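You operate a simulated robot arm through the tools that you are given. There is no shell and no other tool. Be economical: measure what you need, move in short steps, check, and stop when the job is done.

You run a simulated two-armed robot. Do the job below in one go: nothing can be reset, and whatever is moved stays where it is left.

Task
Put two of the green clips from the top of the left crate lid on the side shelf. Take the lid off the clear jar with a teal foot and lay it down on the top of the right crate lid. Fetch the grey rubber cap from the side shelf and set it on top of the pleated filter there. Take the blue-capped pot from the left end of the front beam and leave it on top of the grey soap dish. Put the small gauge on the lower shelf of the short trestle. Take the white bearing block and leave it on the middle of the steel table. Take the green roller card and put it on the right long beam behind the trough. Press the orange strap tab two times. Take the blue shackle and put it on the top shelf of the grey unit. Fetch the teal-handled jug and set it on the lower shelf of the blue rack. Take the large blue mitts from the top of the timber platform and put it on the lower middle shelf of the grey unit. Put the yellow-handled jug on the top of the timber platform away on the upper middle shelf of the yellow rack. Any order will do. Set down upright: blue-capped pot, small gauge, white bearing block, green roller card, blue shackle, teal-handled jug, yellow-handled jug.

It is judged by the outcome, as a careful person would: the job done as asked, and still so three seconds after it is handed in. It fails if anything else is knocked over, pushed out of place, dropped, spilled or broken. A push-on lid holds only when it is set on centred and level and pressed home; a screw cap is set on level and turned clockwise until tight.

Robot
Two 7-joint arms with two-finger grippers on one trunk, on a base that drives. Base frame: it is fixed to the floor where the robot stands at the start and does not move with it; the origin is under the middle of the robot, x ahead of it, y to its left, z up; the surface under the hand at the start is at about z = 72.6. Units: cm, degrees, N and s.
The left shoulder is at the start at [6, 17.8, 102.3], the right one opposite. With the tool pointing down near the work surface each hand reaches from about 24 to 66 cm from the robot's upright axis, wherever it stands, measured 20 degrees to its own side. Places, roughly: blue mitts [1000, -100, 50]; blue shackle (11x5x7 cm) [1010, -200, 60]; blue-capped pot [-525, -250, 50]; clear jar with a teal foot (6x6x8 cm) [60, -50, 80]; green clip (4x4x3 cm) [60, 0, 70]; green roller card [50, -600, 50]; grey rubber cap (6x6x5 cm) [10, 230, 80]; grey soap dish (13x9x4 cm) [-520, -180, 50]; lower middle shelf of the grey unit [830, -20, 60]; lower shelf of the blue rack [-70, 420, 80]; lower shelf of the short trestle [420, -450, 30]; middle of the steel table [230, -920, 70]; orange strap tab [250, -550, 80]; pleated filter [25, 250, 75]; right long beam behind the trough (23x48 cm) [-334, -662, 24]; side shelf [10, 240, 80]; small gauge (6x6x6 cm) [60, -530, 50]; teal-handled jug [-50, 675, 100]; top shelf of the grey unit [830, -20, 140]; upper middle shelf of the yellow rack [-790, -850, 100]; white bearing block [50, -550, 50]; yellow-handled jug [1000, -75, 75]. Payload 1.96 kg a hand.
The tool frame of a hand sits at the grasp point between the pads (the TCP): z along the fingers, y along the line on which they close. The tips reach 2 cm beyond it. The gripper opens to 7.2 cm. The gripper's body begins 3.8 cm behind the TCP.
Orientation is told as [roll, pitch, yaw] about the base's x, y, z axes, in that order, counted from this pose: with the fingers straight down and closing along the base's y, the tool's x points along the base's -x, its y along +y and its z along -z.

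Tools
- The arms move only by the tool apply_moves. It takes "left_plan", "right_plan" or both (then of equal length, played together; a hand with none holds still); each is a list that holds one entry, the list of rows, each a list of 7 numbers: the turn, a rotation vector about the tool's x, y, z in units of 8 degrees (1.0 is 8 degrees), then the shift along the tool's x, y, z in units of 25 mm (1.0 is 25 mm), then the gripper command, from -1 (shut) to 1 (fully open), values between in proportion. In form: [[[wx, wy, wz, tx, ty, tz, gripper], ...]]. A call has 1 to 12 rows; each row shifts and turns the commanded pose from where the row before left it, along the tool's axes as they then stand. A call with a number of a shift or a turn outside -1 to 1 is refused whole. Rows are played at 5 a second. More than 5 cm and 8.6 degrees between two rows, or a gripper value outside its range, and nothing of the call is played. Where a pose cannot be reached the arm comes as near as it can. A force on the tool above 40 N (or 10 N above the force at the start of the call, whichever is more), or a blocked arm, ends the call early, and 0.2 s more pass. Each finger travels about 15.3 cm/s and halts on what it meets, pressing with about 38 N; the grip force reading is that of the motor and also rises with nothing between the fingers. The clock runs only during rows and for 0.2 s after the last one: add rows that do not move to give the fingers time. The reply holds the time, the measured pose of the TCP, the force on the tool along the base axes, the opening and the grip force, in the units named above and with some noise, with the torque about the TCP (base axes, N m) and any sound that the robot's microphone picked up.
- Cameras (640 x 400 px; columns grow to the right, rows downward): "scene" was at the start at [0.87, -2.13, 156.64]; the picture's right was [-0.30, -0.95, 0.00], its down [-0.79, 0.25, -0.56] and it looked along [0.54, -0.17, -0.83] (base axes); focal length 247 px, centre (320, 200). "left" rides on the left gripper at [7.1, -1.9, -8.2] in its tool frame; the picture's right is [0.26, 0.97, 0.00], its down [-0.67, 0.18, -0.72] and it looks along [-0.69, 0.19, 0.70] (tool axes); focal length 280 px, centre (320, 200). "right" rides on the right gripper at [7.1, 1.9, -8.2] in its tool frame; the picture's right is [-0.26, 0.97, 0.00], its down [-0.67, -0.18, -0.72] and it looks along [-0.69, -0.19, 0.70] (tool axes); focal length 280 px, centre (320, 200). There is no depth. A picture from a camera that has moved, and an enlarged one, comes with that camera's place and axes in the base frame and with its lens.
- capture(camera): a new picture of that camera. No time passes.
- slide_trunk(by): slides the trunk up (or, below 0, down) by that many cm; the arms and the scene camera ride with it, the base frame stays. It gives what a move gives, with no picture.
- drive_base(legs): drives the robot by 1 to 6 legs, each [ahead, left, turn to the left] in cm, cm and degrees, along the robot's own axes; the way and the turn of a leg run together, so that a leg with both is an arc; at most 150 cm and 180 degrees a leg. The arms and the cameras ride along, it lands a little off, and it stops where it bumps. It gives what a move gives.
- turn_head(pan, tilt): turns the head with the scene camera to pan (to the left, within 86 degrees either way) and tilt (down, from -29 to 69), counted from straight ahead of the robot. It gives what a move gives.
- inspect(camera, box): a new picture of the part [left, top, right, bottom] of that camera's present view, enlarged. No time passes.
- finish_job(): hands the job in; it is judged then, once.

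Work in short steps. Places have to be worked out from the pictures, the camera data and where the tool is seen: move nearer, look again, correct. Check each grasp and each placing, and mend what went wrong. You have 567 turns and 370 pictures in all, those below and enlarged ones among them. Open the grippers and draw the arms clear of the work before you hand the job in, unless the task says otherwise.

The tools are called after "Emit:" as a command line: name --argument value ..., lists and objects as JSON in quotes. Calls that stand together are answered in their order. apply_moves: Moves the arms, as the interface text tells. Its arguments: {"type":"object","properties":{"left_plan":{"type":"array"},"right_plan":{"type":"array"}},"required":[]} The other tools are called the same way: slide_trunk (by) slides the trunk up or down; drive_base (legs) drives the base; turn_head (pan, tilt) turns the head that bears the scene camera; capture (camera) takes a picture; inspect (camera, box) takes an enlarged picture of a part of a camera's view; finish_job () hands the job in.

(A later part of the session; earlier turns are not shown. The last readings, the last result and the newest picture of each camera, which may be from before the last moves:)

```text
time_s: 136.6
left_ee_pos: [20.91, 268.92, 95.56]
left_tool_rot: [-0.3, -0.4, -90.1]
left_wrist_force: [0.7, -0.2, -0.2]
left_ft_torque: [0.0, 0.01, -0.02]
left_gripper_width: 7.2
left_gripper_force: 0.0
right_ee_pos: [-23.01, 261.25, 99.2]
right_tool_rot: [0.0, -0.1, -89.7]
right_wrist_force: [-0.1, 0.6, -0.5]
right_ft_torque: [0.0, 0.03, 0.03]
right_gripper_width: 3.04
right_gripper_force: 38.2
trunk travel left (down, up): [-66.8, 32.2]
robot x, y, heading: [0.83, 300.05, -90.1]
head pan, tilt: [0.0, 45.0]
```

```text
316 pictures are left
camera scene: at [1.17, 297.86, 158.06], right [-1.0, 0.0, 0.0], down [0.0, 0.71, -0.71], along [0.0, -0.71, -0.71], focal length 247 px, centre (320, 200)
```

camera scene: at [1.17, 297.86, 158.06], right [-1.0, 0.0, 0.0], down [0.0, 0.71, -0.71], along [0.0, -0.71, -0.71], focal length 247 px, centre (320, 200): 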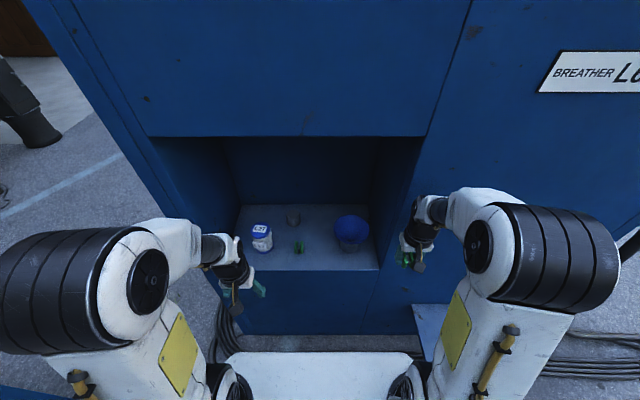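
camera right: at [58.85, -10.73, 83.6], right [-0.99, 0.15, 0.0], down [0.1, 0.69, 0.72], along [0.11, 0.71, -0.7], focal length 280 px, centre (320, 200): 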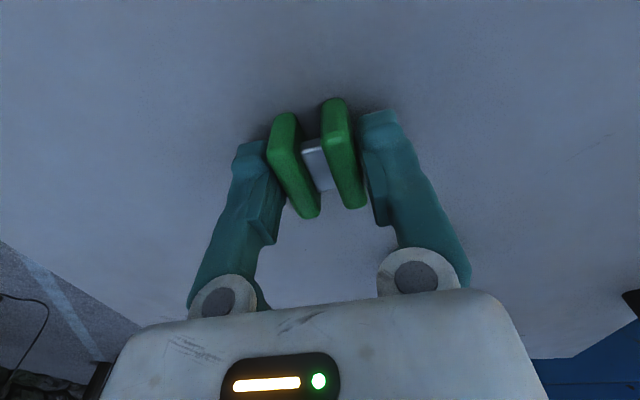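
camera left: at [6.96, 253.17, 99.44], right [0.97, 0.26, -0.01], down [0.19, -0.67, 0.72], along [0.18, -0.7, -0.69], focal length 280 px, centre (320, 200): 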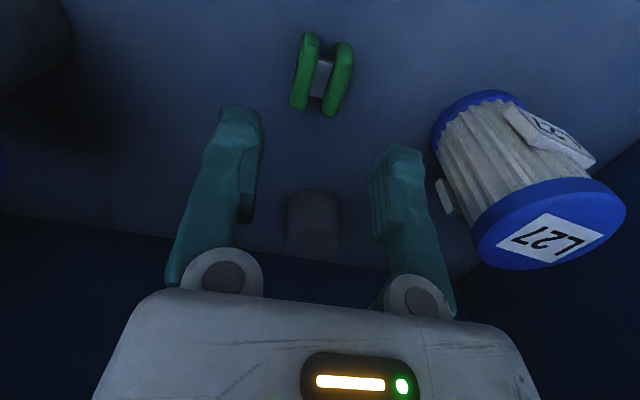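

I bring the right hand sideways in front of the cubby to x = 2.5.

Emit:
apply_moves --right_plan '[[[0, 0, 0, 0.1, 0.85, 0, -1], [0, 0, 0, 0.1, 0.85, 0, -1], [0, 0, 0, 0.1, 0.85, 0, -1], [0, 0, 0, 0, 0.85, 0, -1], [0, 0, 0, 0, 0.85, 0, -1], [0, 0, 0, 0, 0.85, 0, -1], [0, 0, 0, 0, 0.85, 0, -1], [0, 0, 0, 0, 0.85, 0, -1], [0, 0, 0, 0, 0.85, 0, -1], [0, 0, 0, 0, 0.85, 0, -1], [0, 0, 0, 0, 0.85, 0, -1], [0, 0, 0, 0, 0.85, 0, -1]]]' --left_plan '[[[0, 0, 0, 0, 0.8, 0, 1], [0, 0, 0, 0, 0.8, 0, 1], [0, 0, 0, 0, 0.8, 0, 1], [0, 0, 0, 0, 0.8, 0, 1], [0, 0, 0, 0, 0, 0, 1], [0, 0, 0, 0, 0, 0, 1], [0, 0, 0, 0, 0, 0, 1], [0, 0, 0, 0, 0, 0, 1], [0, 0, 0, 0, 0, 0, 1], [0, 0, 0, 0, 0, 0, 1], [0, 0, 0, 0, 0, 0, 1], [0, 0, 0, 0, 0, 0, 1]]]'

Emit:
apply_moves --right_plan '[[[0, 0, 0, -0.7, 0, 0.4, -1], [0, 0, 0, -0.7, 0, 0.4, -1], [0, 0, 0, -0.7, 0, 0.4, -1], [0, 0, 0, -0.7, 0, 0.4, -1], [0, 0, 0, -0.7, 0, 0.4, -1], [0, 0, 0, -0.7, 0, 0.4, -1], [0, 0, 0, -0.7, 0, 0.4, -1], [0, 0, 0, -0.7, 0, 0.4, -1], [0, 0, 0, -0.7, 0, 0, -1], [0, 0, 0, 0, 0, 0, -1]]]'

Emit:
capture --camera "right"

Emit:
capture --camera "scene"

```text
time_s: 139.2
left_ee_pos: [28.9, 268.79, 95.44]
left_tool_rot: [-0.3, -0.5, -90.0]
left_wrist_force: [-0.2, 0.1, 0.4]
left_ft_torque: [-0.02, 0.0, 0.02]
left_gripper_width: 7.18
left_gripper_force: 0.0
right_ee_pos: [2.36, 262.4, 99.22]
right_tool_rot: [0.1, 0.1, -89.6]
right_wrist_force: [0.1, -0.2, -0.5]
right_ft_torque: [0.01, 0.04, 0.01]
right_gripper_width: 3.03
right_gripper_force: 38.2
trunk travel left (down, up): [-66.8, 32.2]
robot x, y, heading: [0.75, 300.49, -90.2]
head pan, tilt: [0.0, 45.0]
```

```text
time_s: 141.4
left_ee_pos: [28.87, 268.93, 95.5]
left_tool_rot: [-0.3, -0.5, -90.0]
left_wrist_force: [0.6, -0.1, 0.4]
left_ft_torque: [-0.01, 0.03, -0.01]
left_gripper_width: 7.21
left_gripper_force: 0.0
right_ee_pos: [2.49, 246.36, 91.23]
right_tool_rot: [-0.1, 0.0, -89.6]
right_wrist_force: [-0.1, 1.4, 0.2]
right_ft_torque: [0.0, 0.0, -0.01]
right_gripper_width: 3.06
right_gripper_force: 37.8
trunk travel left (down, up): [-66.8, 32.2]
robot x, y, heading: [0.71, 299.84, -90.1]
head pan, tilt: [0.0, 45.0]
```

```text
315 pictures are left
camera right: at [4.38, 253.57, 99.35], right [0.97, -0.26, 0.0], down [-0.18, -0.68, 0.72], along [-0.18, -0.69, -0.7], focal length 280 px, centre (320, 200)
```

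right: 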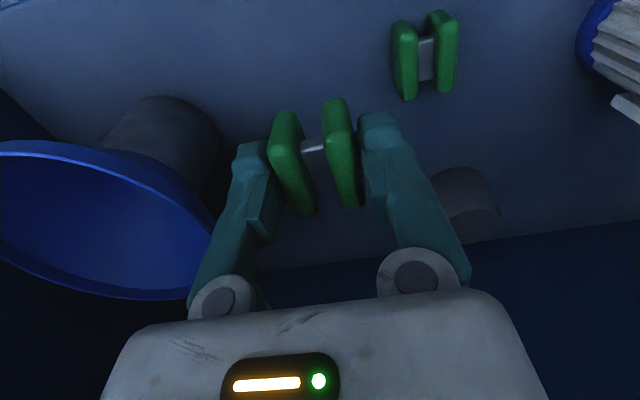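

```text
314 pictures are left
camera scene: at [1.12, 297.9, 158.06], right [-1.0, 0.0, 0.0], down [0.0, 0.71, -0.71], along [0.0, -0.71, -0.71], focal length 247 px, centre (320, 200)
```

scene: 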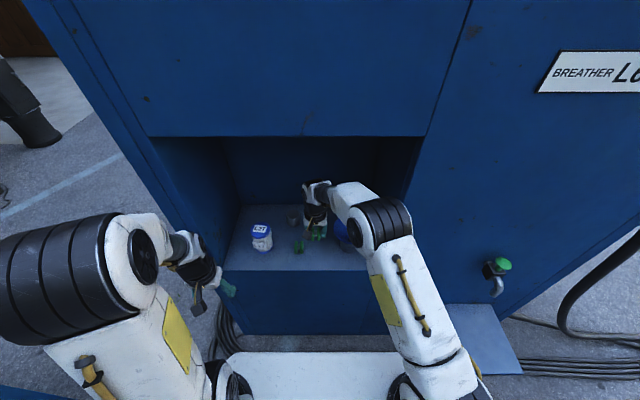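

Clear of the funnel rim (edge x≈-3.7). I lower the second clip.

Emit:
apply_moves --right_plan '[[[0, 0, 0, 0, 0, 0.8, -1], [0, 0, 0, 0, 0, 0.8, -1], [0, 0, 0, 0, 0, 0.8, -1], [0, 0, 0, 0, 0, 0.4, -1], [0, 0, 0, 0, 0, 0.2, -1], [0, 0, 0, 0, 0, 0.15, -1], [0, 0, 0, 0, 0, 0.15, -1], [0, 0, 0, 0, 0, 0.1, -1], [0, 0, 0, 0, 0, 0, -1]]]'

```text
time_s: 143.4
left_ee_pos: [28.83, 268.97, 95.55]
left_tool_rot: [-0.3, -0.6, -90.0]
left_wrist_force: [-1.0, 0.8, -1.0]
left_ft_torque: [0.03, -0.02, -0.02]
left_gripper_width: 7.21
left_gripper_force: 0.1
right_ee_pos: [2.53, 246.44, 82.77]
right_tool_rot: [0.1, -0.3, -89.5]
right_wrist_force: [-1.6, -1.5, 16.2]
right_ft_torque: [0.17, 0.07, 0.02]
right_gripper_width: 3.04
right_gripper_force: 38.3
trunk travel left (down, up): [-66.8, 32.2]
robot x, y, heading: [0.99, 299.75, -90.2]
head pan, tilt: [0.0, 45.0]
```

Contact as expected. I release, rise and withdraw the right hand.

Emit:
apply_moves --right_plan '[[[0, 0, 0, 0, 0, -0.05, 0.3], [0, 0, 0, 0, 0, 0, 0.3], [0, 0, 0, 0, 0, -0.5, 0.3], [0, 0, 0, 0, 0, -0.8, 0.3], [0, 0, 0, 0, 0, -0.8, 0.3], [0, 0, 0, 0, 0, -0.8, 0.3], [0, 0, 0, 0.6, 0, -0.8, 0.3], [0, 0, 0, 0.9, 0, -0.3, 0.3], [0, 0, 0, 0.9, 0, 0, 0.3], [0, 0, 0, 0.9, 0, 0, 0.3], [0, 0, 0, 0.9, 0, 0, 0.3], [0, 0, 0, 0.9, 0, 0, 1]]]'

Emit:
capture --camera "right"

```text
time_s: 146.0
left_ee_pos: [28.92, 268.91, 95.51]
left_tool_rot: [-0.4, -0.5, -90.0]
left_wrist_force: [0.2, 0.9, 0.3]
left_ft_torque: [-0.03, -0.03, 0.0]
left_gripper_width: 7.21
left_gripper_force: 0.0
right_ee_pos: [2.26, 259.2, 92.86]
right_tool_rot: [0.0, -0.2, -89.5]
right_wrist_force: [0.4, 0.4, 0.4]
right_ft_torque: [-0.01, 0.02, 0.01]
right_gripper_width: 7.22
right_gripper_force: 0.0
trunk travel left (down, up): [-66.8, 32.2]
robot x, y, heading: [0.88, 299.93, -90.1]
head pan, tilt: [0.0, 45.0]
```

```text
313 pictures are left
camera right: at [4.22, 266.39, 100.93], right [0.97, -0.25, 0.0], down [-0.18, -0.67, 0.72], along [-0.18, -0.69, -0.7], focal length 280 px, centre (320, 200)
```

right: 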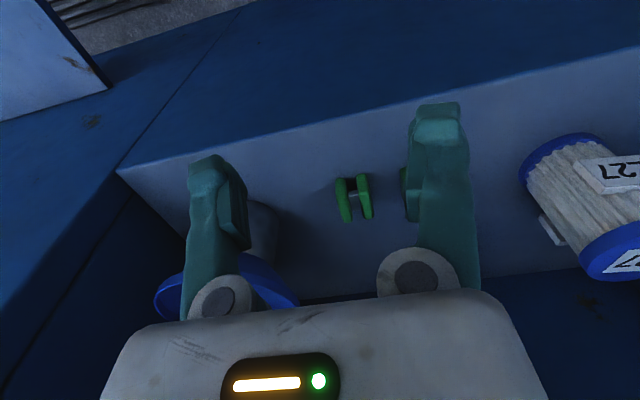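

Both clips are on the shelf. I withdraw both hands a bit and drive 12 cm nearer to reach the grey cap.

Emit:
apply_moves --right_plan '[[[0, 0, 0, 0.9, 0, 0, 1], [0, 0, 0, 0.9, 0, 0, 1], [0, 0, 0, 0.9, 0, 0, 1], [0, 0, 0, 0.9, -0.5, 0, 1], [0, 0, 0, 0.9, -0.8, 0, 1], [0, 0, 0, 0.5, -0.8, 0, 1], [0, 0, 0, 0, -0.8, 0, 1], [0, 0, 0, 0, -0.8, 0, 1]]]' --left_plan '[[[0, 0, 0, 0.5, 0, 0, 1], [0, 0, 0, 0.5, 0, 0, 1], [0, 0, 0, 0.5, 0, 0, 1], [0, 0, 0, 0.5, 0, 0, 1], [0, 0, 0, 0, 0, 0, 1], [0, 0, 0, 0, 0, 0, 1], [0, 0, 0, 0, 0, 0, 1], [0, 0, 0, 0, 0, 0, 1]]]'

Emit:
drive_base --legs '[[12, 0, 0]]'

Emit:
capture --camera "left"

Emit:
inspect --camera "scene" --box '[160, 180, 440, 355]'

```text
time_s: 147.8
left_ee_pos: [29.49, 272.76, 95.65]
left_tool_rot: [-0.3, -0.3, -90.0]
left_wrist_force: [-0.9, -0.3, 0.0]
left_ft_torque: [0.0, -0.01, -0.03]
left_gripper_width: 7.2
left_gripper_force: 0.0
left hand out of reach, approached as far as the arm can: row 4
right_ee_pos: [-7.11, 271.71, 92.92]
right_tool_rot: [0.0, 0.0, -89.7]
right_wrist_force: [-1.0, -0.6, 0.1]
right_ft_torque: [0.01, 0.01, -0.02]
right_gripper_width: 7.2
right_gripper_force: 0.0
trunk travel left (down, up): [-66.8, 32.2]
robot x, y, heading: [0.95, 299.94, -90.2]
head pan, tilt: [0.0, 45.0]
```

```text
time_s: 149.1
left_ee_pos: [29.3, 260.64, 95.58]
left_tool_rot: [-0.4, -0.4, -90.1]
left_wrist_force: [1.0, -0.5, -0.1]
left_ft_torque: [0.0, 0.01, 0.03]
left_gripper_width: 7.2
left_gripper_force: 0.0
right_ee_pos: [-7.24, 259.58, 92.84]
right_tool_rot: [0.1, 0.0, -89.6]
right_wrist_force: [0.1, 0.3, 0.5]
right_ft_torque: [0.04, 0.0, 0.03]
right_gripper_width: 7.2
right_gripper_force: 0.1
trunk travel left (down, up): [-66.8, 32.2]
robot x, y, heading: [1.04, 287.85, -89.9]
head pan, tilt: [0.0, 45.0]
```

```text
312 pictures are left
camera left: at [27.61, 267.75, 103.76], right [0.97, 0.26, -0.01], down [0.19, -0.67, 0.72], along [0.18, -0.7, -0.69], focal length 280 px, centre (320, 200)
```

left: 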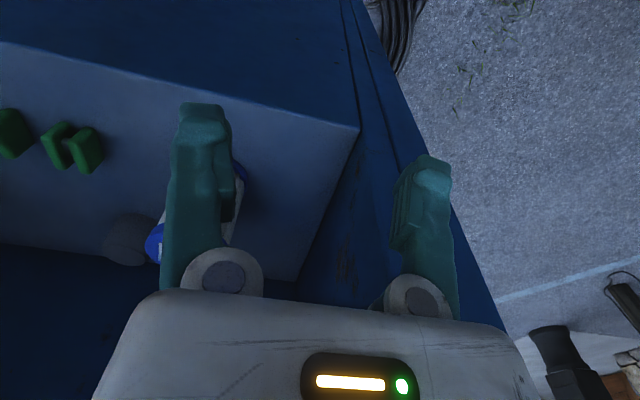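

```text
2.29 times, centred on (300, 268) of scene
camera zoom: at [1.1, 285.76, 158.06], right [-1.0, 0.0, 0.0], down [0.0, 0.71, -0.71], along [0.0, -0.71, -0.71], focal length 565 px, centre (366, 46)
```

zoom: 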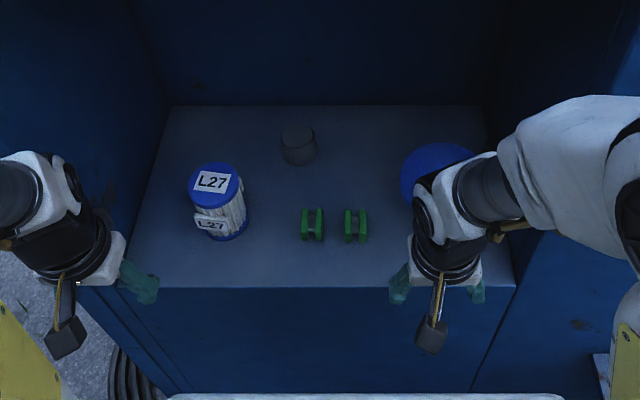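

Both clips stand. I bring the left hand in front of the cap's column (x 11.7) at z 98.

Emit:
apply_moves --left_plan '[[[0, 0, 0, 0, -0.88, -0.3, 1], [0, 0, 0, 0, -0.88, -0.3, 1], [0, 0, 0, 0, -0.88, -0.3, 1], [0, 0, 0, 0, -0.88, 0, 1], [0, 0, 0, 0, -0.88, 0, 1], [0, 0, 0, 0, -0.88, 0, 1], [0, 0, 0, 0, -0.88, 0, 1], [0, 0, 0, 0, -0.88, 0, 1], [0, 0, 0, -0.9, 0, 0, 1], [0, 0, 0, -0.9, 0, 0, 1], [0, 0, 0, -0.9, 0, 0, 1], [0, 0, 0, -0.9, 0, 0, 1]]]' --right_plan '[[[0, 0, 0, 0.3, -0.5, 0, 1], [0, 0, 0, 0.3, -0.5, 0, 1], [0, 0, 0, 0.3, -0.5, 0, 1], [0, 0, 0, 0.3, -0.5, 0, 1], [0, 0, 0, 0.3, -0.5, 0, 1], [0, 0, 0, 0.3, -0.5, 0, 1], [0, 0, 0, 0, -0.5, 0, 1], [0, 0, 0, 0, -0.5, 0, 1], [0, 0, 0, 0, 0, 0, 1], [0, 0, 0, 0, 0, 0, 1], [0, 0, 0, 0, 0, 0, 1], [0, 0, 0, 0, 0, 0, 1]]]'

Emit:
capture --camera "left"

```text
time_s: 151.7
left_ee_pos: [12.48, 249.68, 98.35]
left_tool_rot: [-0.3, -0.4, -90.1]
left_wrist_force: [0.0, 0.0, -0.2]
left_ft_torque: [0.02, 0.02, 0.02]
left_gripper_width: 7.21
left_gripper_force: 0.1
left hand out of reach, approached as far as the arm can: row 1, 2, 3, 4
right_ee_pos: [-15.66, 258.2, 92.66]
right_tool_rot: [0.0, 0.0, -89.6]
right_wrist_force: [0.7, -0.9, 0.1]
right_ft_torque: [0.01, 0.01, 0.01]
right_gripper_width: 7.2
right_gripper_force: 0.0
right hand out of reach, approached as far as the arm can: row 1, 2, 3, 4, 5, 6
trunk travel left (down, up): [-66.8, 32.2]
robot x, y, heading: [0.89, 287.88, -90.2]
head pan, tilt: [0.0, 45.0]
```

```text
310 pictures are left
camera left: at [10.57, 256.71, 106.52], right [0.97, 0.26, -0.01], down [0.19, -0.67, 0.72], along [0.18, -0.7, -0.7], focal length 280 px, centre (320, 200)
```

left: 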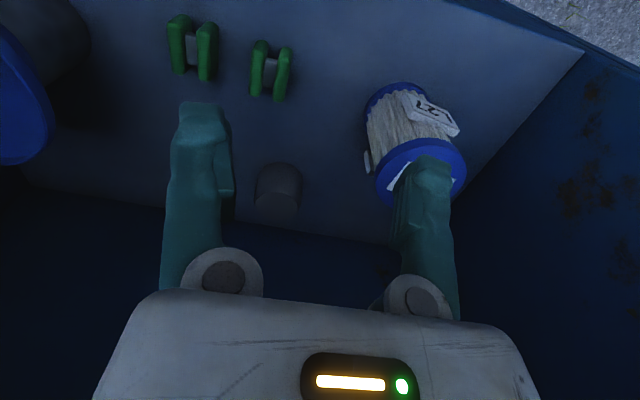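

Cap top computed at [11.7, 232]. I move above it.

Emit:
apply_moves --left_plan '[[[0, 0, 0, -0.9, -0.1, 0, 1], [0, 0, 0, -0.9, -0.1, 0, 1], [0, 0, 0, -0.9, -0.1, 0, 1], [0, 0, 0, -0.9, 0, 0.3, 1], [0, 0, 0, -0.9, 0, 0.3, 1], [0, 0, 0, -0.9, 0, 0.3, 1], [0, 0, 0, -0.9, 0, 0.3, 1], [0, 0, 0, -0.78, 0, 0.4, 1], [0, 0, 0, 0, 0, 0.5, 1], [0, 0, 0, 0, 0, 0, 1]]]'

Emit:
capture --camera "left"

```text
time_s: 153.5
left_ee_pos: [10.84, 233.25, 95.21]
left_tool_rot: [-0.3, -0.9, -90.2]
left_wrist_force: [0.4, 1.1, 0.4]
left_ft_torque: [-0.07, 0.01, -0.01]
left_gripper_width: 7.19
left_gripper_force: 0.1
left hand out of reach, approached as far as the arm can: row 8
right_ee_pos: [-15.88, 258.23, 92.94]
right_tool_rot: [0.1, -0.8, -88.9]
right_wrist_force: [0.0, 0.5, 1.0]
right_ft_torque: [-0.1, 0.03, 0.03]
right_gripper_width: 7.2
right_gripper_force: 0.0
trunk travel left (down, up): [-66.8, 32.2]
robot x, y, heading: [0.74, 287.41, -90.2]
head pan, tilt: [0.0, 45.0]
stopped in row 9 (right hand): the force on the tool passed its limit at 85 N (the readings are from after the stop); the commanded pose is now the measured one
```

```text
309 pictures are left
camera left: at [9.12, 240.33, 103.5], right [0.97, 0.26, -0.01], down [0.18, -0.66, 0.72], along [0.18, -0.7, -0.69], focal length 280 px, centre (320, 200)
```

left: 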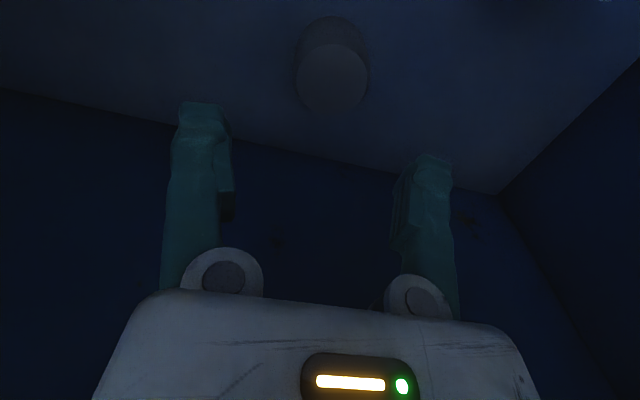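

The right hand reported a knock, probably touched by the left arm. I look at the scene.

Emit:
capture --camera "scene"

Emit:
capture --camera "right"

```text
308 pictures are left
camera scene: at [0.75, 286.38, 158.1], right [-1.0, 0.01, 0.0], down [0.0, 0.7, -0.71], along [0.0, -0.71, -0.7], focal length 247 px, centre (320, 200)
```

scene: 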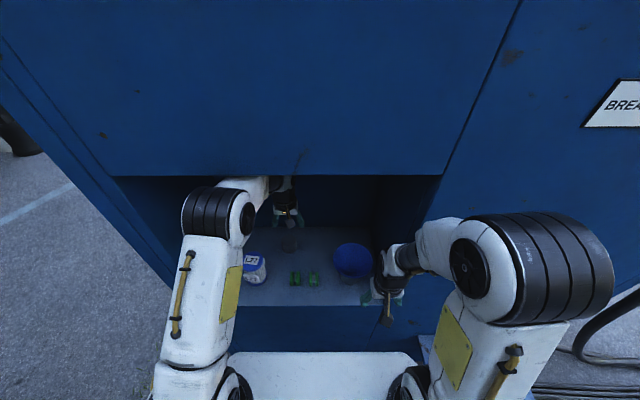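

```text
307 pictures are left
camera right: at [-13.92, 265.5, 101.05], right [0.97, -0.24, 0.0], down [-0.17, -0.67, 0.72], along [-0.17, -0.7, -0.69], focal length 280 px, centre (320, 200)
```

right: 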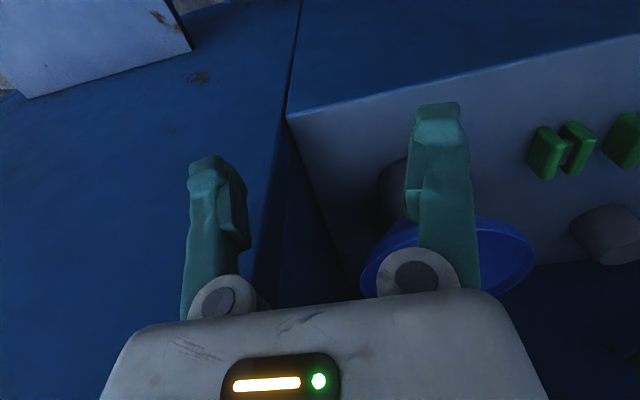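

I move the idle right hand out to the side, away from the machine face.

Emit:
apply_moves --right_plan '[[[0, 0, 0, 0.3, -0.4, 0, 1], [0, 0, 0, 0.4, -0.9, 0, 1], [0, 0, 0, 0.4, -0.9, 0, 1], [0, 0, 0, 0.5, -0.9, 0, 1], [0, 0, 0, 0.5, -0.9, 0, 1], [0, 0, 0, 0.5, -0.9, 0, 1], [0, 0, 0, 0.5, -0.9, 0, 1], [0, 0, 0, 0.5, -0.9, 0, 1], [0, 0, 0, 0.5, -0.9, 0, 1], [0, 0, 0, 0.5, -0.9, 0, 1]]]'

Emit:
capture --camera "scene"

```text
time_s: 154.1
left_ee_pos: [11.1, 232.49, 94.99]
left_tool_rot: [-0.5, -0.4, -90.2]
left_wrist_force: [-0.2, -0.5, -0.2]
left_ft_torque: [-0.01, -0.03, 0.01]
left_gripper_width: 7.23
left_gripper_force: 0.1
right_ee_pos: [-18.07, 257.73, 92.65]
right_tool_rot: [0.1, -0.2, -87.6]
right_wrist_force: [4.7, 2.1, -1.5]
right_ft_torque: [-0.14, 0.33, -0.01]
right_gripper_width: 7.21
right_gripper_force: 0.1
right hand out of reach, approached as far as the arm can: row 1, 2, 3
trunk travel left (down, up): [-66.8, 32.2]
robot x, y, heading: [0.95, 287.27, -90.1]
head pan, tilt: [0.0, 45.0]
stopped in row 3 (right hand): the force on the tool passed its limit at 65 N (the readings are from after the stop); the commanded pose is now the measured one
```

```text
306 pictures are left
camera scene: at [0.93, 285.16, 158.08], right [-1.0, 0.0, 0.0], down [0.0, 0.71, -0.71], along [0.0, -0.71, -0.71], focal length 247 px, centre (320, 200)
```

scene: 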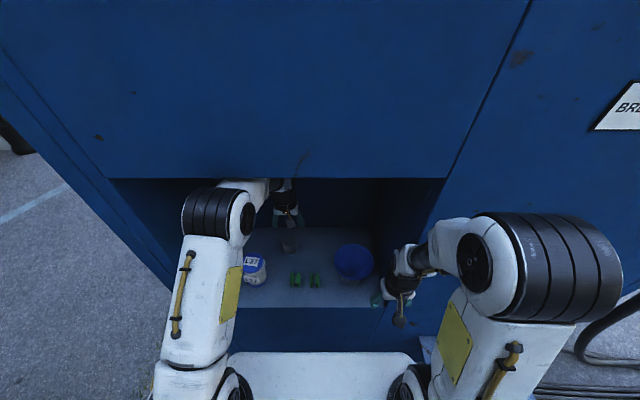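

The right hand is caught at the cubby's side edge. I shift it inward a little, then back the base 8 cm so it can be parked to the side.

Emit:
apply_moves --right_plan '[[[0, 0, 0, 0, 0.6, 0, 1], [0, 0, 0, 0, 0.6, 0, 1], [0, 0, 0, 0, 0, 0, 1]]]'

Emit:
drive_base --legs '[[-9, 0, 0]]'

Emit:
apply_moves --right_plan '[[[0, 0, 0, 0.3, -0.4, 0, 1], [0, 0, 0, 0.4, -0.9, 0, 1], [0, 0, 0, 0.4, -0.9, 0, 1], [0, 0, 0, 0.5, -0.9, 0, 1], [0, 0, 0, 0.5, -0.9, 0, 1], [0, 0, 0, 0.5, -0.9, 0, 1], [0, 0, 0, 0.5, -0.9, 0, 1], [0, 0, 0, 0.5, -0.9, 0, 1], [0, 0, 0, 0.5, -0.9, 0, 1], [0, 0, 0, 0.5, -0.9, 0, 1]]]'

Emit:
capture --camera "scene"

```text
time_s: 154.9
left_ee_pos: [10.94, 232.42, 94.84]
left_tool_rot: [-0.4, -0.4, -90.2]
left_wrist_force: [0.2, -0.3, -0.6]
left_ft_torque: [-0.02, 0.03, 0.0]
left_gripper_width: 7.2
left_gripper_force: 0.1
right_ee_pos: [-15.41, 257.68, 92.57]
right_tool_rot: [0.3, -0.2, -87.7]
right_wrist_force: [-0.2, -0.8, 0.2]
right_ft_torque: [0.0, 0.01, -0.02]
right_gripper_width: 7.2
right_gripper_force: 0.0
trunk travel left (down, up): [-66.8, 32.2]
robot x, y, heading: [0.66, 287.65, -90.2]
head pan, tilt: [0.0, 45.0]
```

```text
time_s: 156.0
left_ee_pos: [10.95, 241.4, 94.97]
left_tool_rot: [-0.3, -0.5, -90.3]
left_wrist_force: [-0.7, 0.0, 0.2]
left_ft_torque: [-0.04, -0.01, 0.03]
left_gripper_width: 7.18
left_gripper_force: 0.0
right_ee_pos: [-15.28, 266.72, 92.62]
right_tool_rot: [0.3, -0.3, -87.8]
right_wrist_force: [0.2, 0.4, 0.7]
right_ft_torque: [-0.01, -0.01, 0.01]
right_gripper_width: 7.19
right_gripper_force: 0.0
trunk travel left (down, up): [-66.8, 32.2]
robot x, y, heading: [0.78, 296.45, -90.3]
head pan, tilt: [0.0, 45.0]
```

```text
time_s: 158.2
left_ee_pos: [10.76, 241.39, 94.93]
left_tool_rot: [-0.4, -0.4, -90.3]
left_wrist_force: [-0.8, -0.2, 0.4]
left_ft_torque: [-0.01, -0.02, 0.0]
left_gripper_width: 7.2
left_gripper_force: 0.1
right_ee_pos: [-37.48, 274.22, 92.22]
right_tool_rot: [0.3, -0.1, -87.7]
right_wrist_force: [-0.5, 0.9, -0.1]
right_ft_torque: [-0.01, -0.03, -0.02]
right_gripper_width: 7.2
right_gripper_force: 0.0
right hand out of reach, approached as far as the arm can: row 1, 2, 3, 4, 5
trunk travel left (down, up): [-66.8, 32.2]
robot x, y, heading: [0.66, 296.67, -90.0]
head pan, tilt: [0.0, 45.0]
```

```text
305 pictures are left
camera scene: at [0.62, 294.14, 158.06], right [-1.0, 0.0, 0.0], down [0.0, 0.71, -0.71], along [0.0, -0.71, -0.71], focal length 247 px, centre (320, 200)
```

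scene: 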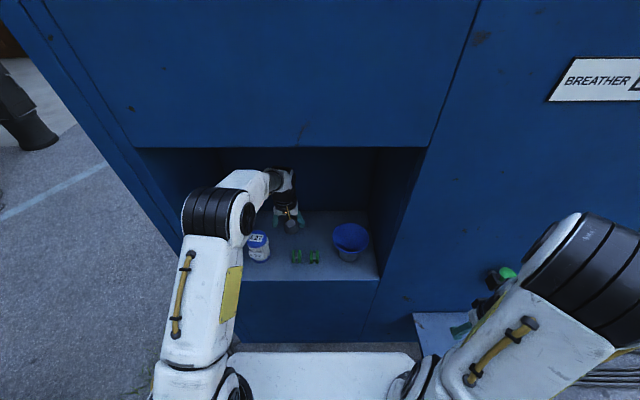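

The right arm is out of the way. I drive 9 cm forward again, which puts the left hand over the cap.

Emit:
drive_base --legs '[[9, 0, 0]]'

Emit:
capture --camera "left"

```text
time_s: 159.3
left_ee_pos: [10.86, 232.55, 94.82]
left_tool_rot: [-0.4, -0.5, -90.3]
left_wrist_force: [-0.5, -0.7, -0.4]
left_ft_torque: [0.05, -0.01, 0.0]
left_gripper_width: 7.2
left_gripper_force: 0.1
right_ee_pos: [-37.42, 265.2, 92.31]
right_tool_rot: [0.2, -0.2, -87.9]
right_wrist_force: [-1.0, -0.4, 0.3]
right_ft_torque: [-0.02, -0.01, 0.03]
right_gripper_width: 7.22
right_gripper_force: 0.1
trunk travel left (down, up): [-66.8, 32.2]
robot x, y, heading: [0.6, 287.19, -90.4]
head pan, tilt: [0.0, 45.0]
```

```text
304 pictures are left
camera left: at [9.03, 239.56, 103.08], right [0.97, 0.26, -0.01], down [0.18, -0.67, 0.72], along [0.18, -0.7, -0.7], focal length 280 px, centre (320, 200)
```

left: 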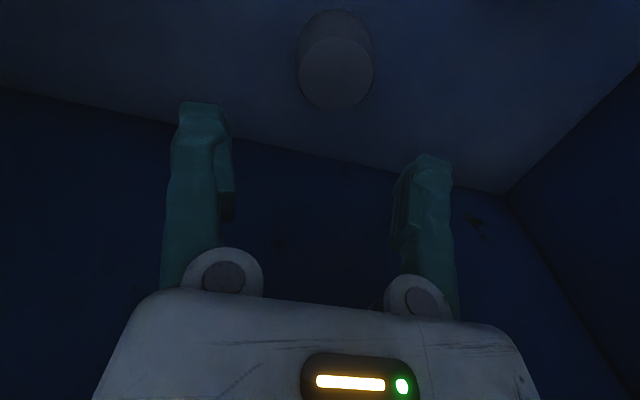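

Cap at [11.9, 232.4], so 1 cm sideways. I descend to z 82.2 around it.

Emit:
apply_moves --left_plan '[[[0, 0, 0, 0, 0.2, 0.5, 1], [0, 0, 0, 0, 0.2, 0.7, 1], [0, 0, 0, 0, 0, 0.8, 1], [0, 0, 0, 0, 0, 0.8, 1], [0, 0, 0, 0, 0, 0.4, 1], [0, 0, 0, 0, 0, 0, 1]]]'

Emit:
capture --camera "left"

```text
time_s: 160.7
left_ee_pos: [11.85, 232.51, 87.04]
left_tool_rot: [-0.4, -0.3, -90.5]
left_wrist_force: [0.3, -0.3, -0.1]
left_ft_torque: [0.04, 0.01, -0.03]
left_gripper_width: 7.19
left_gripper_force: 0.1
right_ee_pos: [-37.48, 265.41, 92.23]
right_tool_rot: [0.1, 0.0, -87.8]
right_wrist_force: [0.3, 0.2, -0.8]
right_ft_torque: [0.04, 0.0, 0.03]
right_gripper_width: 7.18
right_gripper_force: 0.1
trunk travel left (down, up): [-66.8, 32.2]
robot x, y, heading: [0.6, 287.28, -90.1]
head pan, tilt: [0.0, 45.0]
```

```text
303 pictures are left
camera left: at [10.02, 239.65, 95.15], right [0.97, 0.26, -0.01], down [0.18, -0.67, 0.72], along [0.18, -0.7, -0.69], focal length 280 px, centre (320, 200)
```

left: 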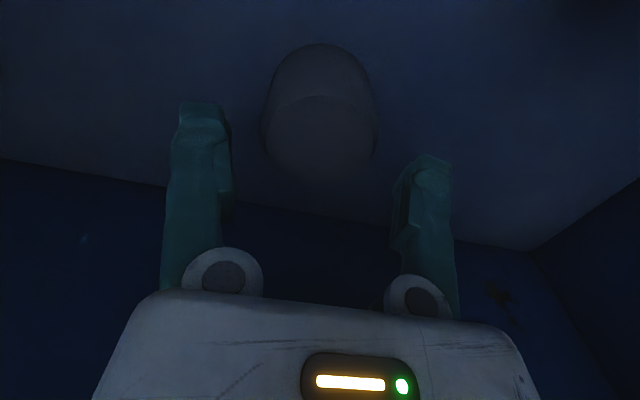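

Centred. I go down the rest and close.

Emit:
apply_moves --left_plan '[[[0, 0, 0, 0, 0, 0.8, 1], [0, 0, 0, 0, 0, 0.7, 1], [0, 0, 0, 0, 0, 0.35, 1], [0, 0, 0, 0, 0, 0, 1], [0, 0, 0, 0, 0, 0, -1], [0, 0, 0, 0, 0, 0, -1], [0, 0, 0, 0, 0, 0, -1]]]'

```text
time_s: 162.3
left_ee_pos: [11.73, 232.41, 82.3]
left_tool_rot: [-0.5, -0.4, -90.3]
left_wrist_force: [0.1, 0.3, 0.0]
left_ft_torque: [0.01, 0.0, 0.02]
left_gripper_width: 6.48
left_gripper_force: 37.6
right_ee_pos: [-37.43, 265.31, 92.24]
right_tool_rot: [0.2, -0.1, -87.8]
right_wrist_force: [0.1, 0.2, 0.6]
right_ft_torque: [-0.01, -0.01, 0.0]
right_gripper_width: 7.19
right_gripper_force: 0.0
trunk travel left (down, up): [-66.8, 32.2]
robot x, y, heading: [0.79, 287.8, -90.4]
head pan, tilt: [0.0, 45.0]
```

The cap is held (width 6.5). I lift it 15 cm and look.

Emit:
apply_moves --left_plan '[[[0, 0, 0, 0, 0, -0.5, -1], [0, 0, 0, 0, 0, -0.9, -1], [0, 0, 0, 0, 0, -0.9, -1], [0, 0, 0, 0, 0, -0.9, -1], [0, 0, 0, 0.4, 0, -0.9, -1], [0, 0, 0, 0.7, 0, -0.9, -1], [0, 0, 0, 0.9, 0.5, -0.9, -1], [0, 0, 0, 0.9, 0.8, 0, -1], [0, 0, 0, 0.9, 0.8, 0, -1], [0, 0, 0, 0.6, 0.8, 0, -1], [0, 0, 0, 0, 0, 0, -1]]]'

Emit:
capture --camera "left"

Emit:
inspect --camera "scene" --box '[160, 160, 440, 335]'

```text
time_s: 164.9
left_ee_pos: [18.27, 245.66, 93.68]
left_tool_rot: [-0.6, 5.2, -91.2]
left_wrist_force: [-4.3, 4.8, -8.1]
left_ft_torque: [-0.32, -0.24, -0.03]
left_gripper_width: 6.42
left_gripper_force: 38.2
right_ee_pos: [-37.73, 265.61, 92.22]
right_tool_rot: [0.4, -0.3, -87.9]
right_wrist_force: [0.1, 0.3, 0.4]
right_ft_torque: [-0.04, 0.03, -0.02]
right_gripper_width: 7.23
right_gripper_force: 0.1
trunk travel left (down, up): [-66.8, 32.2]
robot x, y, heading: [0.38, 287.89, -90.5]
head pan, tilt: [0.0, 45.0]
stopped in row 11 (left hand): the arm was blocked; the commanded pose is now the measured one
```

```text
302 pictures are left
camera left: at [16.58, 252.07, 102.64], right [0.97, 0.24, 0.01], down [0.17, -0.74, 0.65], along [0.17, -0.63, -0.76], focal length 280 px, centre (320, 200)
```

left: 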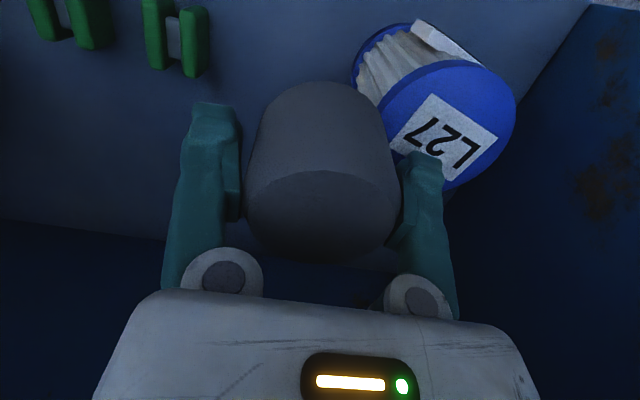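

```text
2.29 times, centred on (300, 248) of scene
camera zoom: at [0.15, 285.59, 158.2], right [-1.0, 0.01, 0.0], down [0.01, 0.71, -0.71], along [0.0, -0.71, -0.71], focal length 565 px, centre (366, 91)
```

zoom: 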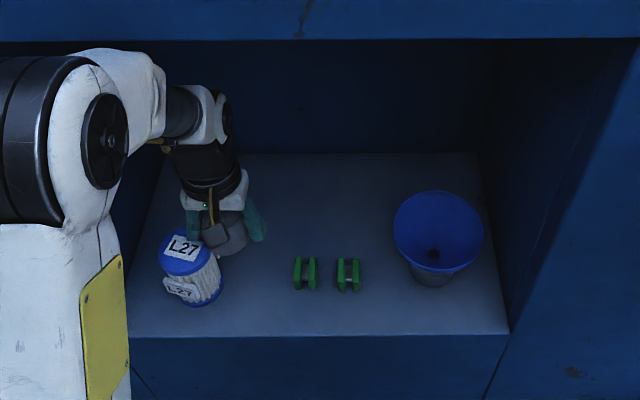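

The arm was blocked (joint near the lintel) and the cap nudged the filter about 2-3 cm; it still stands. I move the cap away from it and straighten the hand.

Emit:
apply_moves --left_plan '[[[0, 0, 0, -0.3, -0.5, 0, -1], [0, 0, 0, -0.5, -0.5, 0, -1], [0, 0, 0, -0.5, -0.5, 0, -1], [0, -0.32, 0, -0.2, 0, 0, -1], [0, -0.32, 0.1, 0, 0, 0, -1], [0, 0, 0, 0, 0, 0, -1]]]'

Emit:
capture --camera "left"

Emit:
capture --camera "scene"

```text
time_s: 166.3
left_ee_pos: [15.16, 241.89, 93.31]
left_tool_rot: [-1.0, -0.2, -91.9]
left_wrist_force: [-0.2, 0.2, -1.0]
left_ft_torque: [0.0, -0.01, 0.01]
left_gripper_width: 6.44
left_gripper_force: 37.9
right_ee_pos: [-37.17, 265.54, 92.33]
right_tool_rot: [-0.1, -0.2, -87.9]
right_wrist_force: [0.7, -0.6, 0.0]
right_ft_torque: [0.0, 0.01, 0.0]
right_gripper_width: 7.2
right_gripper_force: 0.1
trunk travel left (down, up): [-66.8, 32.2]
robot x, y, heading: [0.91, 287.54, -90.1]
head pan, tilt: [0.0, 45.0]
```

```text
300 pictures are left
camera left: at [13.71, 249.17, 101.53], right [0.97, 0.23, -0.02], down [0.17, -0.68, 0.71], along [0.15, -0.7, -0.7], focal length 280 px, centre (320, 200)
```

left: 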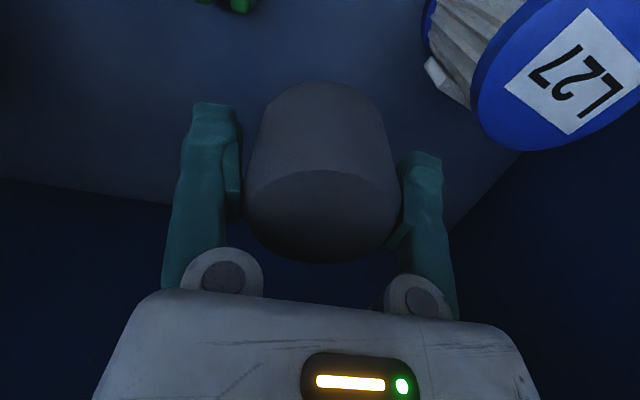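

```text
299 pictures are left
camera scene: at [1.38, 285.65, 158.0], right [-1.0, 0.01, 0.01], down [0.0, 0.71, -0.71], along [-0.01, -0.71, -0.71], focal length 247 px, centre (320, 200)
```

scene: 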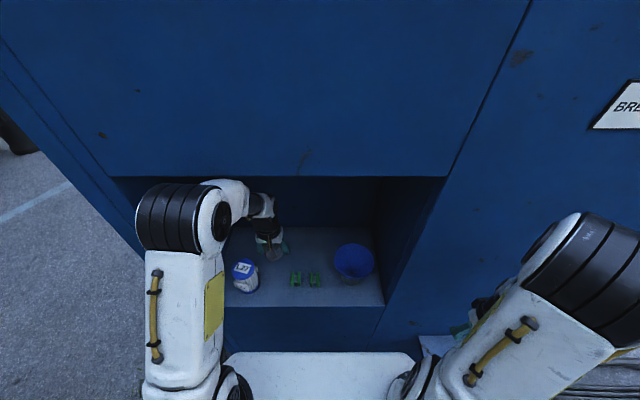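

Free again. I shift the cap 4 cm away from the filter and back the base 12 cm so the elbow clears the lintel.

Emit:
apply_moves --left_plan '[[[0, 0, 0, 0, -0.8, 0, -1], [0, 0, 0, 0, -0.8, 0, -1], [0, 0, 0, 0, 0, 0, -1]]]'

Emit:
drive_base --legs '[[-12, 0, 0]]'

Emit:
apply_moves --left_plan '[[[0, 0, 0, 0, 0, -0.6, -1], [0, 0, 0, 0, 0, -0.6, -1], [0, 0, 0, 0, 0, -0.6, -1], [0, 0, 0, 0, 0, 0, -1]]]'

Emit:
capture --camera "left"

```text
time_s: 167.1
left_ee_pos: [11.14, 242.3, 93.58]
left_tool_rot: [-1.0, -0.5, -91.8]
left_wrist_force: [0.4, 0.1, -0.7]
left_ft_torque: [0.04, -0.01, 0.01]
left_gripper_width: 6.39
left_gripper_force: 37.3
right_ee_pos: [-37.27, 265.76, 92.55]
right_tool_rot: [-0.1, -0.3, -87.9]
right_wrist_force: [0.5, 0.0, -0.7]
right_ft_torque: [-0.02, -0.01, 0.05]
right_gripper_width: 7.22
right_gripper_force: 0.0
trunk travel left (down, up): [-66.8, 32.2]
robot x, y, heading: [0.79, 287.37, -90.2]
head pan, tilt: [0.0, 45.0]
```

```text
time_s: 168.3
left_ee_pos: [10.86, 254.14, 93.36]
left_tool_rot: [-0.8, -0.2, -92.0]
left_wrist_force: [0.1, 0.9, 0.4]
left_ft_torque: [-0.01, 0.0, -0.02]
left_gripper_width: 6.37
left_gripper_force: 37.5
right_ee_pos: [-37.5, 277.69, 92.15]
right_tool_rot: [0.2, -0.1, -88.0]
right_wrist_force: [1.3, 0.0, -0.3]
right_ft_torque: [-0.02, 0.01, 0.01]
right_gripper_width: 7.18
right_gripper_force: 0.0
trunk travel left (down, up): [-66.8, 32.2]
robot x, y, heading: [0.94, 299.72, -90.2]
head pan, tilt: [0.0, 45.0]
```

```text
time_s: 169.3
left_ee_pos: [11.05, 254.12, 97.83]
left_tool_rot: [-0.7, -0.1, -91.9]
left_wrist_force: [-0.1, 0.9, -0.4]
left_ft_torque: [-0.01, 0.03, -0.03]
left_gripper_width: 6.38
left_gripper_force: 38.0
right_ee_pos: [-37.5, 277.64, 92.3]
right_tool_rot: [0.2, -0.1, -88.0]
right_wrist_force: [-0.1, 0.8, 0.2]
right_ft_torque: [0.01, 0.05, 0.02]
right_gripper_width: 7.19
right_gripper_force: 0.0
trunk travel left (down, up): [-66.8, 32.2]
robot x, y, heading: [0.67, 299.77, -90.8]
head pan, tilt: [0.0, 45.0]
```

```text
298 pictures are left
camera left: at [9.49, 261.26, 106.14], right [0.97, 0.23, -0.01], down [0.17, -0.68, 0.71], along [0.16, -0.7, -0.7], focal length 280 px, centre (320, 200)
```

left: 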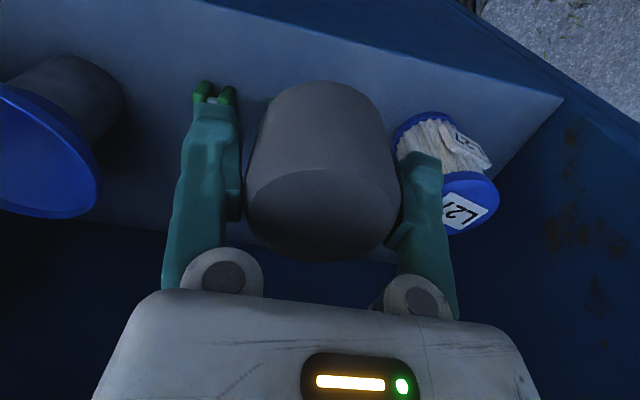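

The filter top is at about [24.4, 248]. I carry the cap over it at z 98.

Emit:
apply_moves --left_plan '[[[0, 0, 0, -0.3, 0.76, 0, -1], [0, 0, 0, -0.3, 0.76, 0, -1], [0, 0, 0, -0.3, 0.76, 0, -1], [0, 0, 0, -0.3, 0.76, 0, -1], [0, 0, 0, -0.3, 0.76, 0, -1], [0, 0, 0, -0.3, 0.76, 0, -1], [0, 0, 0, -0.3, 0.76, 0, -1], [0, 0, 0, 0, 0, 0, -1]]]'

Emit:
capture --camera "left"

Emit:
inspect --camera "scene" --box '[180, 180, 380, 305]'

```text
time_s: 171.2
left_ee_pos: [24.02, 248.44, 97.94]
left_tool_rot: [-0.7, -0.2, -91.9]
left_wrist_force: [0.3, 0.7, -1.4]
left_ft_torque: [-0.01, 0.0, -0.02]
left_gripper_width: 6.35
left_gripper_force: 37.9
right_ee_pos: [-37.4, 277.69, 92.28]
right_tool_rot: [0.3, -0.1, -88.0]
right_wrist_force: [0.5, 0.5, -0.5]
right_ft_torque: [0.0, 0.01, -0.01]
right_gripper_width: 7.22
right_gripper_force: 0.1
trunk travel left (down, up): [-66.8, 32.2]
robot x, y, heading: [0.52, 299.76, -90.4]
head pan, tilt: [0.0, 45.0]
```

```text
297 pictures are left
camera left: at [22.44, 255.55, 106.1], right [0.97, 0.23, -0.01], down [0.17, -0.68, 0.72], along [0.16, -0.7, -0.7], focal length 280 px, centre (320, 200)
```

left: 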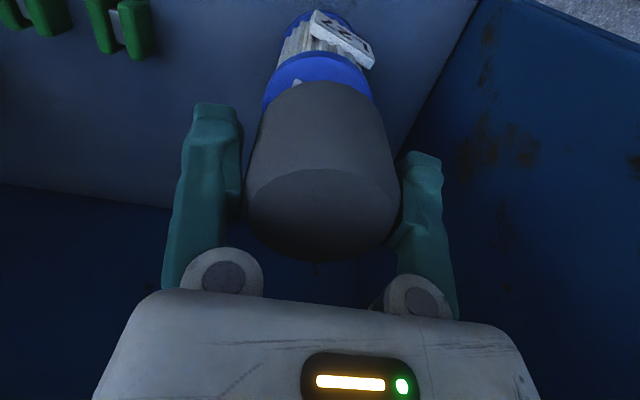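

```text
3.20 times, centred on (280, 242) of scene
camera zoom: at [0.66, 297.58, 158.06], right [-1.0, 0.01, 0.0], down [0.01, 0.71, -0.71], along [-0.01, -0.71, -0.71], focal length 791 px, centre (448, 64)
```

zoom: 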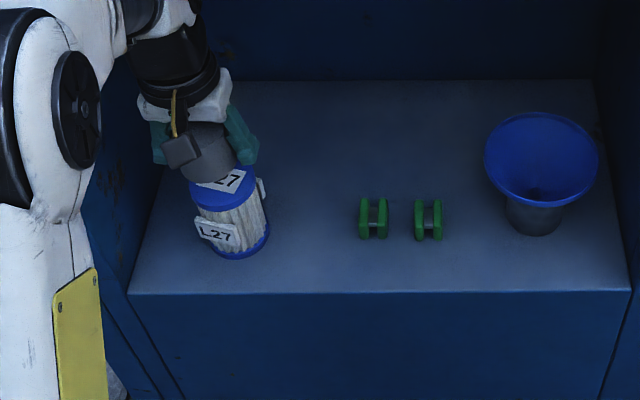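

Cap and filter are aligned to within 5 mm. I correct and lower onto it.

Emit:
apply_moves --left_plan '[[[0, 0, 0, -0.2, 0, 0.4, -1], [0, 0, 0, 0, 0, 0.5, -1], [0, 0, 0, 0, 0, 0.4, -1], [0, 0, 0, 0, 0, 0.2, -1], [0, 0, 0, 0, 0, 0.1, -1], [0, 0, 0, 0, 0, 0.1, -1], [0, 0, 0, 0, 0, 0.1, -1], [0, 0, 0, 0, 0, 0, -1]]]'

Emit:
capture --camera "left"

```text
time_s: 172.9
left_ee_pos: [24.05, 248.03, 93.19]
left_tool_rot: [-0.7, -0.2, -91.9]
left_wrist_force: [0.2, 0.4, 0.5]
left_ft_torque: [-0.02, 0.02, 0.02]
left_gripper_width: 6.35
left_gripper_force: 37.9
right_ee_pos: [-37.49, 277.64, 92.24]
right_tool_rot: [0.3, -0.1, -88.1]
right_wrist_force: [0.0, -0.1, 1.0]
right_ft_torque: [-0.03, 0.0, -0.01]
right_gripper_width: 7.2
right_gripper_force: 0.0
trunk travel left (down, up): [-66.8, 32.2]
robot x, y, heading: [0.66, 299.84, -90.1]
head pan, tilt: [0.0, 45.0]
```

```text
295 pictures are left
camera left: at [22.44, 255.08, 101.46], right [0.97, 0.23, -0.01], down [0.17, -0.68, 0.71], along [0.16, -0.7, -0.7], focal length 280 px, centre (320, 200)
```

left: 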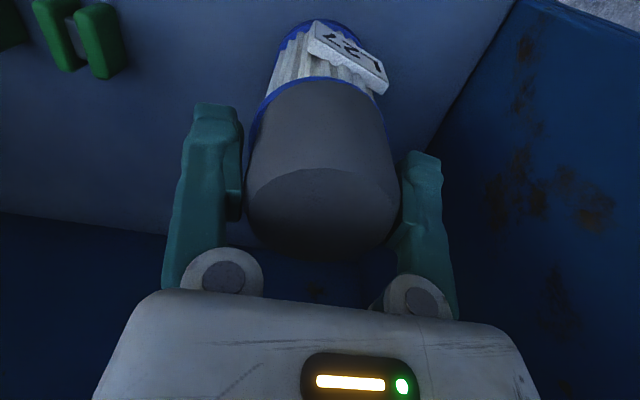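

Emit:
apply_moves --left_plan '[[[0, 0, 0, 0, 0, 0.1, -1], [0, 0, 0, 0, 0, 0.1, -1], [0, 0, 0, 0, 0, 0, -1]]]'

```text
time_s: 173.8
left_ee_pos: [24.1, 247.91, 92.96]
left_tool_rot: [-0.6, -0.4, -91.9]
left_wrist_force: [1.2, -1.5, 19.1]
left_ft_torque: [-0.09, -0.41, 0.04]
left_gripper_width: 6.32
left_gripper_force: 38.5
right_ee_pos: [-37.43, 277.86, 92.37]
right_tool_rot: [0.3, -0.3, -87.9]
right_wrist_force: [0.7, 0.0, -1.2]
right_ft_torque: [0.0, 0.01, 0.0]
right_gripper_width: 7.18
right_gripper_force: 0.0
trunk travel left (down, up): [-66.8, 32.2]
robot x, y, heading: [0.76, 299.68, -90.3]
head pan, tilt: [0.0, 45.0]
```

Contact at 19 N. I ease, open fully and rise straight up.

Emit:
apply_moves --left_plan '[[[0, 0, 0, 0, 0, -0.06, -1], [0, 0, 0, 0, 0, 0, 1], [0, 0, 0, 0, 0, 0, 1], [0, 0, 0, 0, 0, -0.3, 1], [0, 0, 0, 0, 0, -0.4, 1], [0, 0, 0, 0, 0, -0.6, 1], [0, 0, 0, 0, 0, -0.6, 1], [0, 0, 0, 0, 0, 0, 1]]]'

Emit:
capture --camera "left"

```text
time_s: 175.6
left_ee_pos: [24.16, 247.85, 97.7]
left_tool_rot: [-0.8, -0.2, -91.9]
left_wrist_force: [0.0, 0.1, -0.1]
left_ft_torque: [-0.01, 0.01, 0.0]
left_gripper_width: 7.23
left_gripper_force: 0.0
right_ee_pos: [-37.45, 277.72, 92.33]
right_tool_rot: [0.2, 0.0, -88.0]
right_wrist_force: [-0.3, -0.2, 0.1]
right_ft_torque: [0.01, 0.0, 0.01]
right_gripper_width: 7.19
right_gripper_force: 0.1
trunk travel left (down, up): [-66.8, 32.2]
robot x, y, heading: [0.86, 299.56, -90.7]
head pan, tilt: [0.0, 45.0]
```

```text
294 pictures are left
camera left: at [22.6, 254.99, 105.95], right [0.97, 0.23, -0.01], down [0.17, -0.68, 0.72], along [0.16, -0.7, -0.7], focal length 280 px, centre (320, 200)
```

left: 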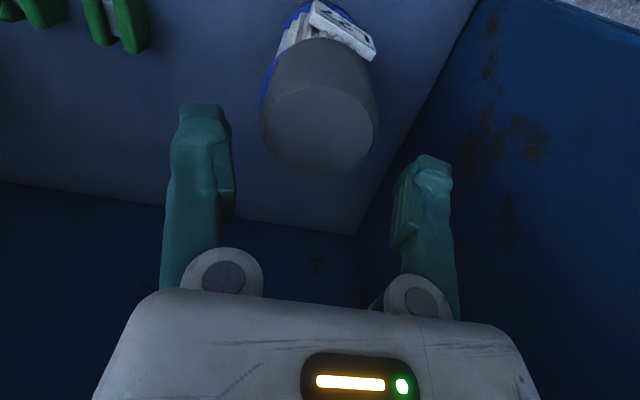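

The cap sits on the filter. I rise a bit and withdraw, then check with the head camera.

Emit:
apply_moves --left_plan '[[[0, 0, 0, 0, 0, -0.7, 1], [0, 0, 0, 0, 0, -0.7, 1], [0, 0, 0, 0.6, 0, 0, 1], [0, 0, 0, 0.9, 0, 0, 1], [0, 0, 0, 0.9, 0, 0, 1], [0, 0, 0, 0.9, 0, 0, 1], [0, 0, 0, 0.9, 0, 0, 1], [0, 0, 0, 0.9, 0, 0, 1], [0, 0, 0, 0.9, 0, 0, 1], [0, 0, 0, 0.9, 0, 0, 1]]]'

Emit:
drive_base --legs '[[-20, 0, 0]]'

Emit:
inspect --camera "scene" --box '[160, 80, 440, 255]'

```text
time_s: 177.8
left_ee_pos: [24.53, 265.13, 98.36]
left_tool_rot: [-0.7, -0.3, -91.9]
left_wrist_force: [-0.1, 0.0, 0.2]
left_ft_torque: [0.0, -0.01, -0.03]
left_gripper_width: 7.21
left_gripper_force: 0.1
left hand out of reach, approached as far as the arm can: row 1, 2
right_ee_pos: [-37.5, 277.72, 92.22]
right_tool_rot: [0.2, 0.0, -88.0]
right_wrist_force: [-0.2, 0.0, -0.2]
right_ft_torque: [-0.03, 0.01, 0.0]
right_gripper_width: 7.18
right_gripper_force: 0.1
trunk travel left (down, up): [-66.8, 32.2]
robot x, y, heading: [0.87, 299.41, -90.2]
head pan, tilt: [0.0, 45.0]
```

```text
time_s: 179.3
left_ee_pos: [24.67, 284.75, 98.43]
left_tool_rot: [-0.7, -0.3, -91.8]
left_wrist_force: [0.7, -0.3, 0.0]
left_ft_torque: [0.02, 0.01, 0.02]
left_gripper_width: 7.17
left_gripper_force: 0.0
right_ee_pos: [-37.38, 297.28, 92.29]
right_tool_rot: [0.2, -0.2, -87.9]
right_wrist_force: [-0.3, -0.1, -0.2]
right_ft_torque: [-0.01, 0.01, 0.04]
right_gripper_width: 7.2
right_gripper_force: 0.0
trunk travel left (down, up): [-66.8, 32.2]
robot x, y, heading: [0.31, 319.43, -90.3]
head pan, tilt: [0.0, 45.0]
```

```text
2.29 times, centred on (300, 168) of scene
camera zoom: at [0.85, 317.22, 158.07], right [-1.0, 0.01, 0.0], down [0.0, 0.71, -0.71], along [0.0, -0.71, -0.71], focal length 565 px, centre (366, 274)
```

zoom: 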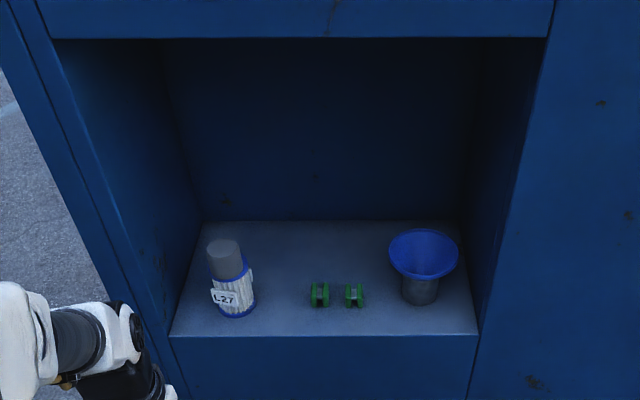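

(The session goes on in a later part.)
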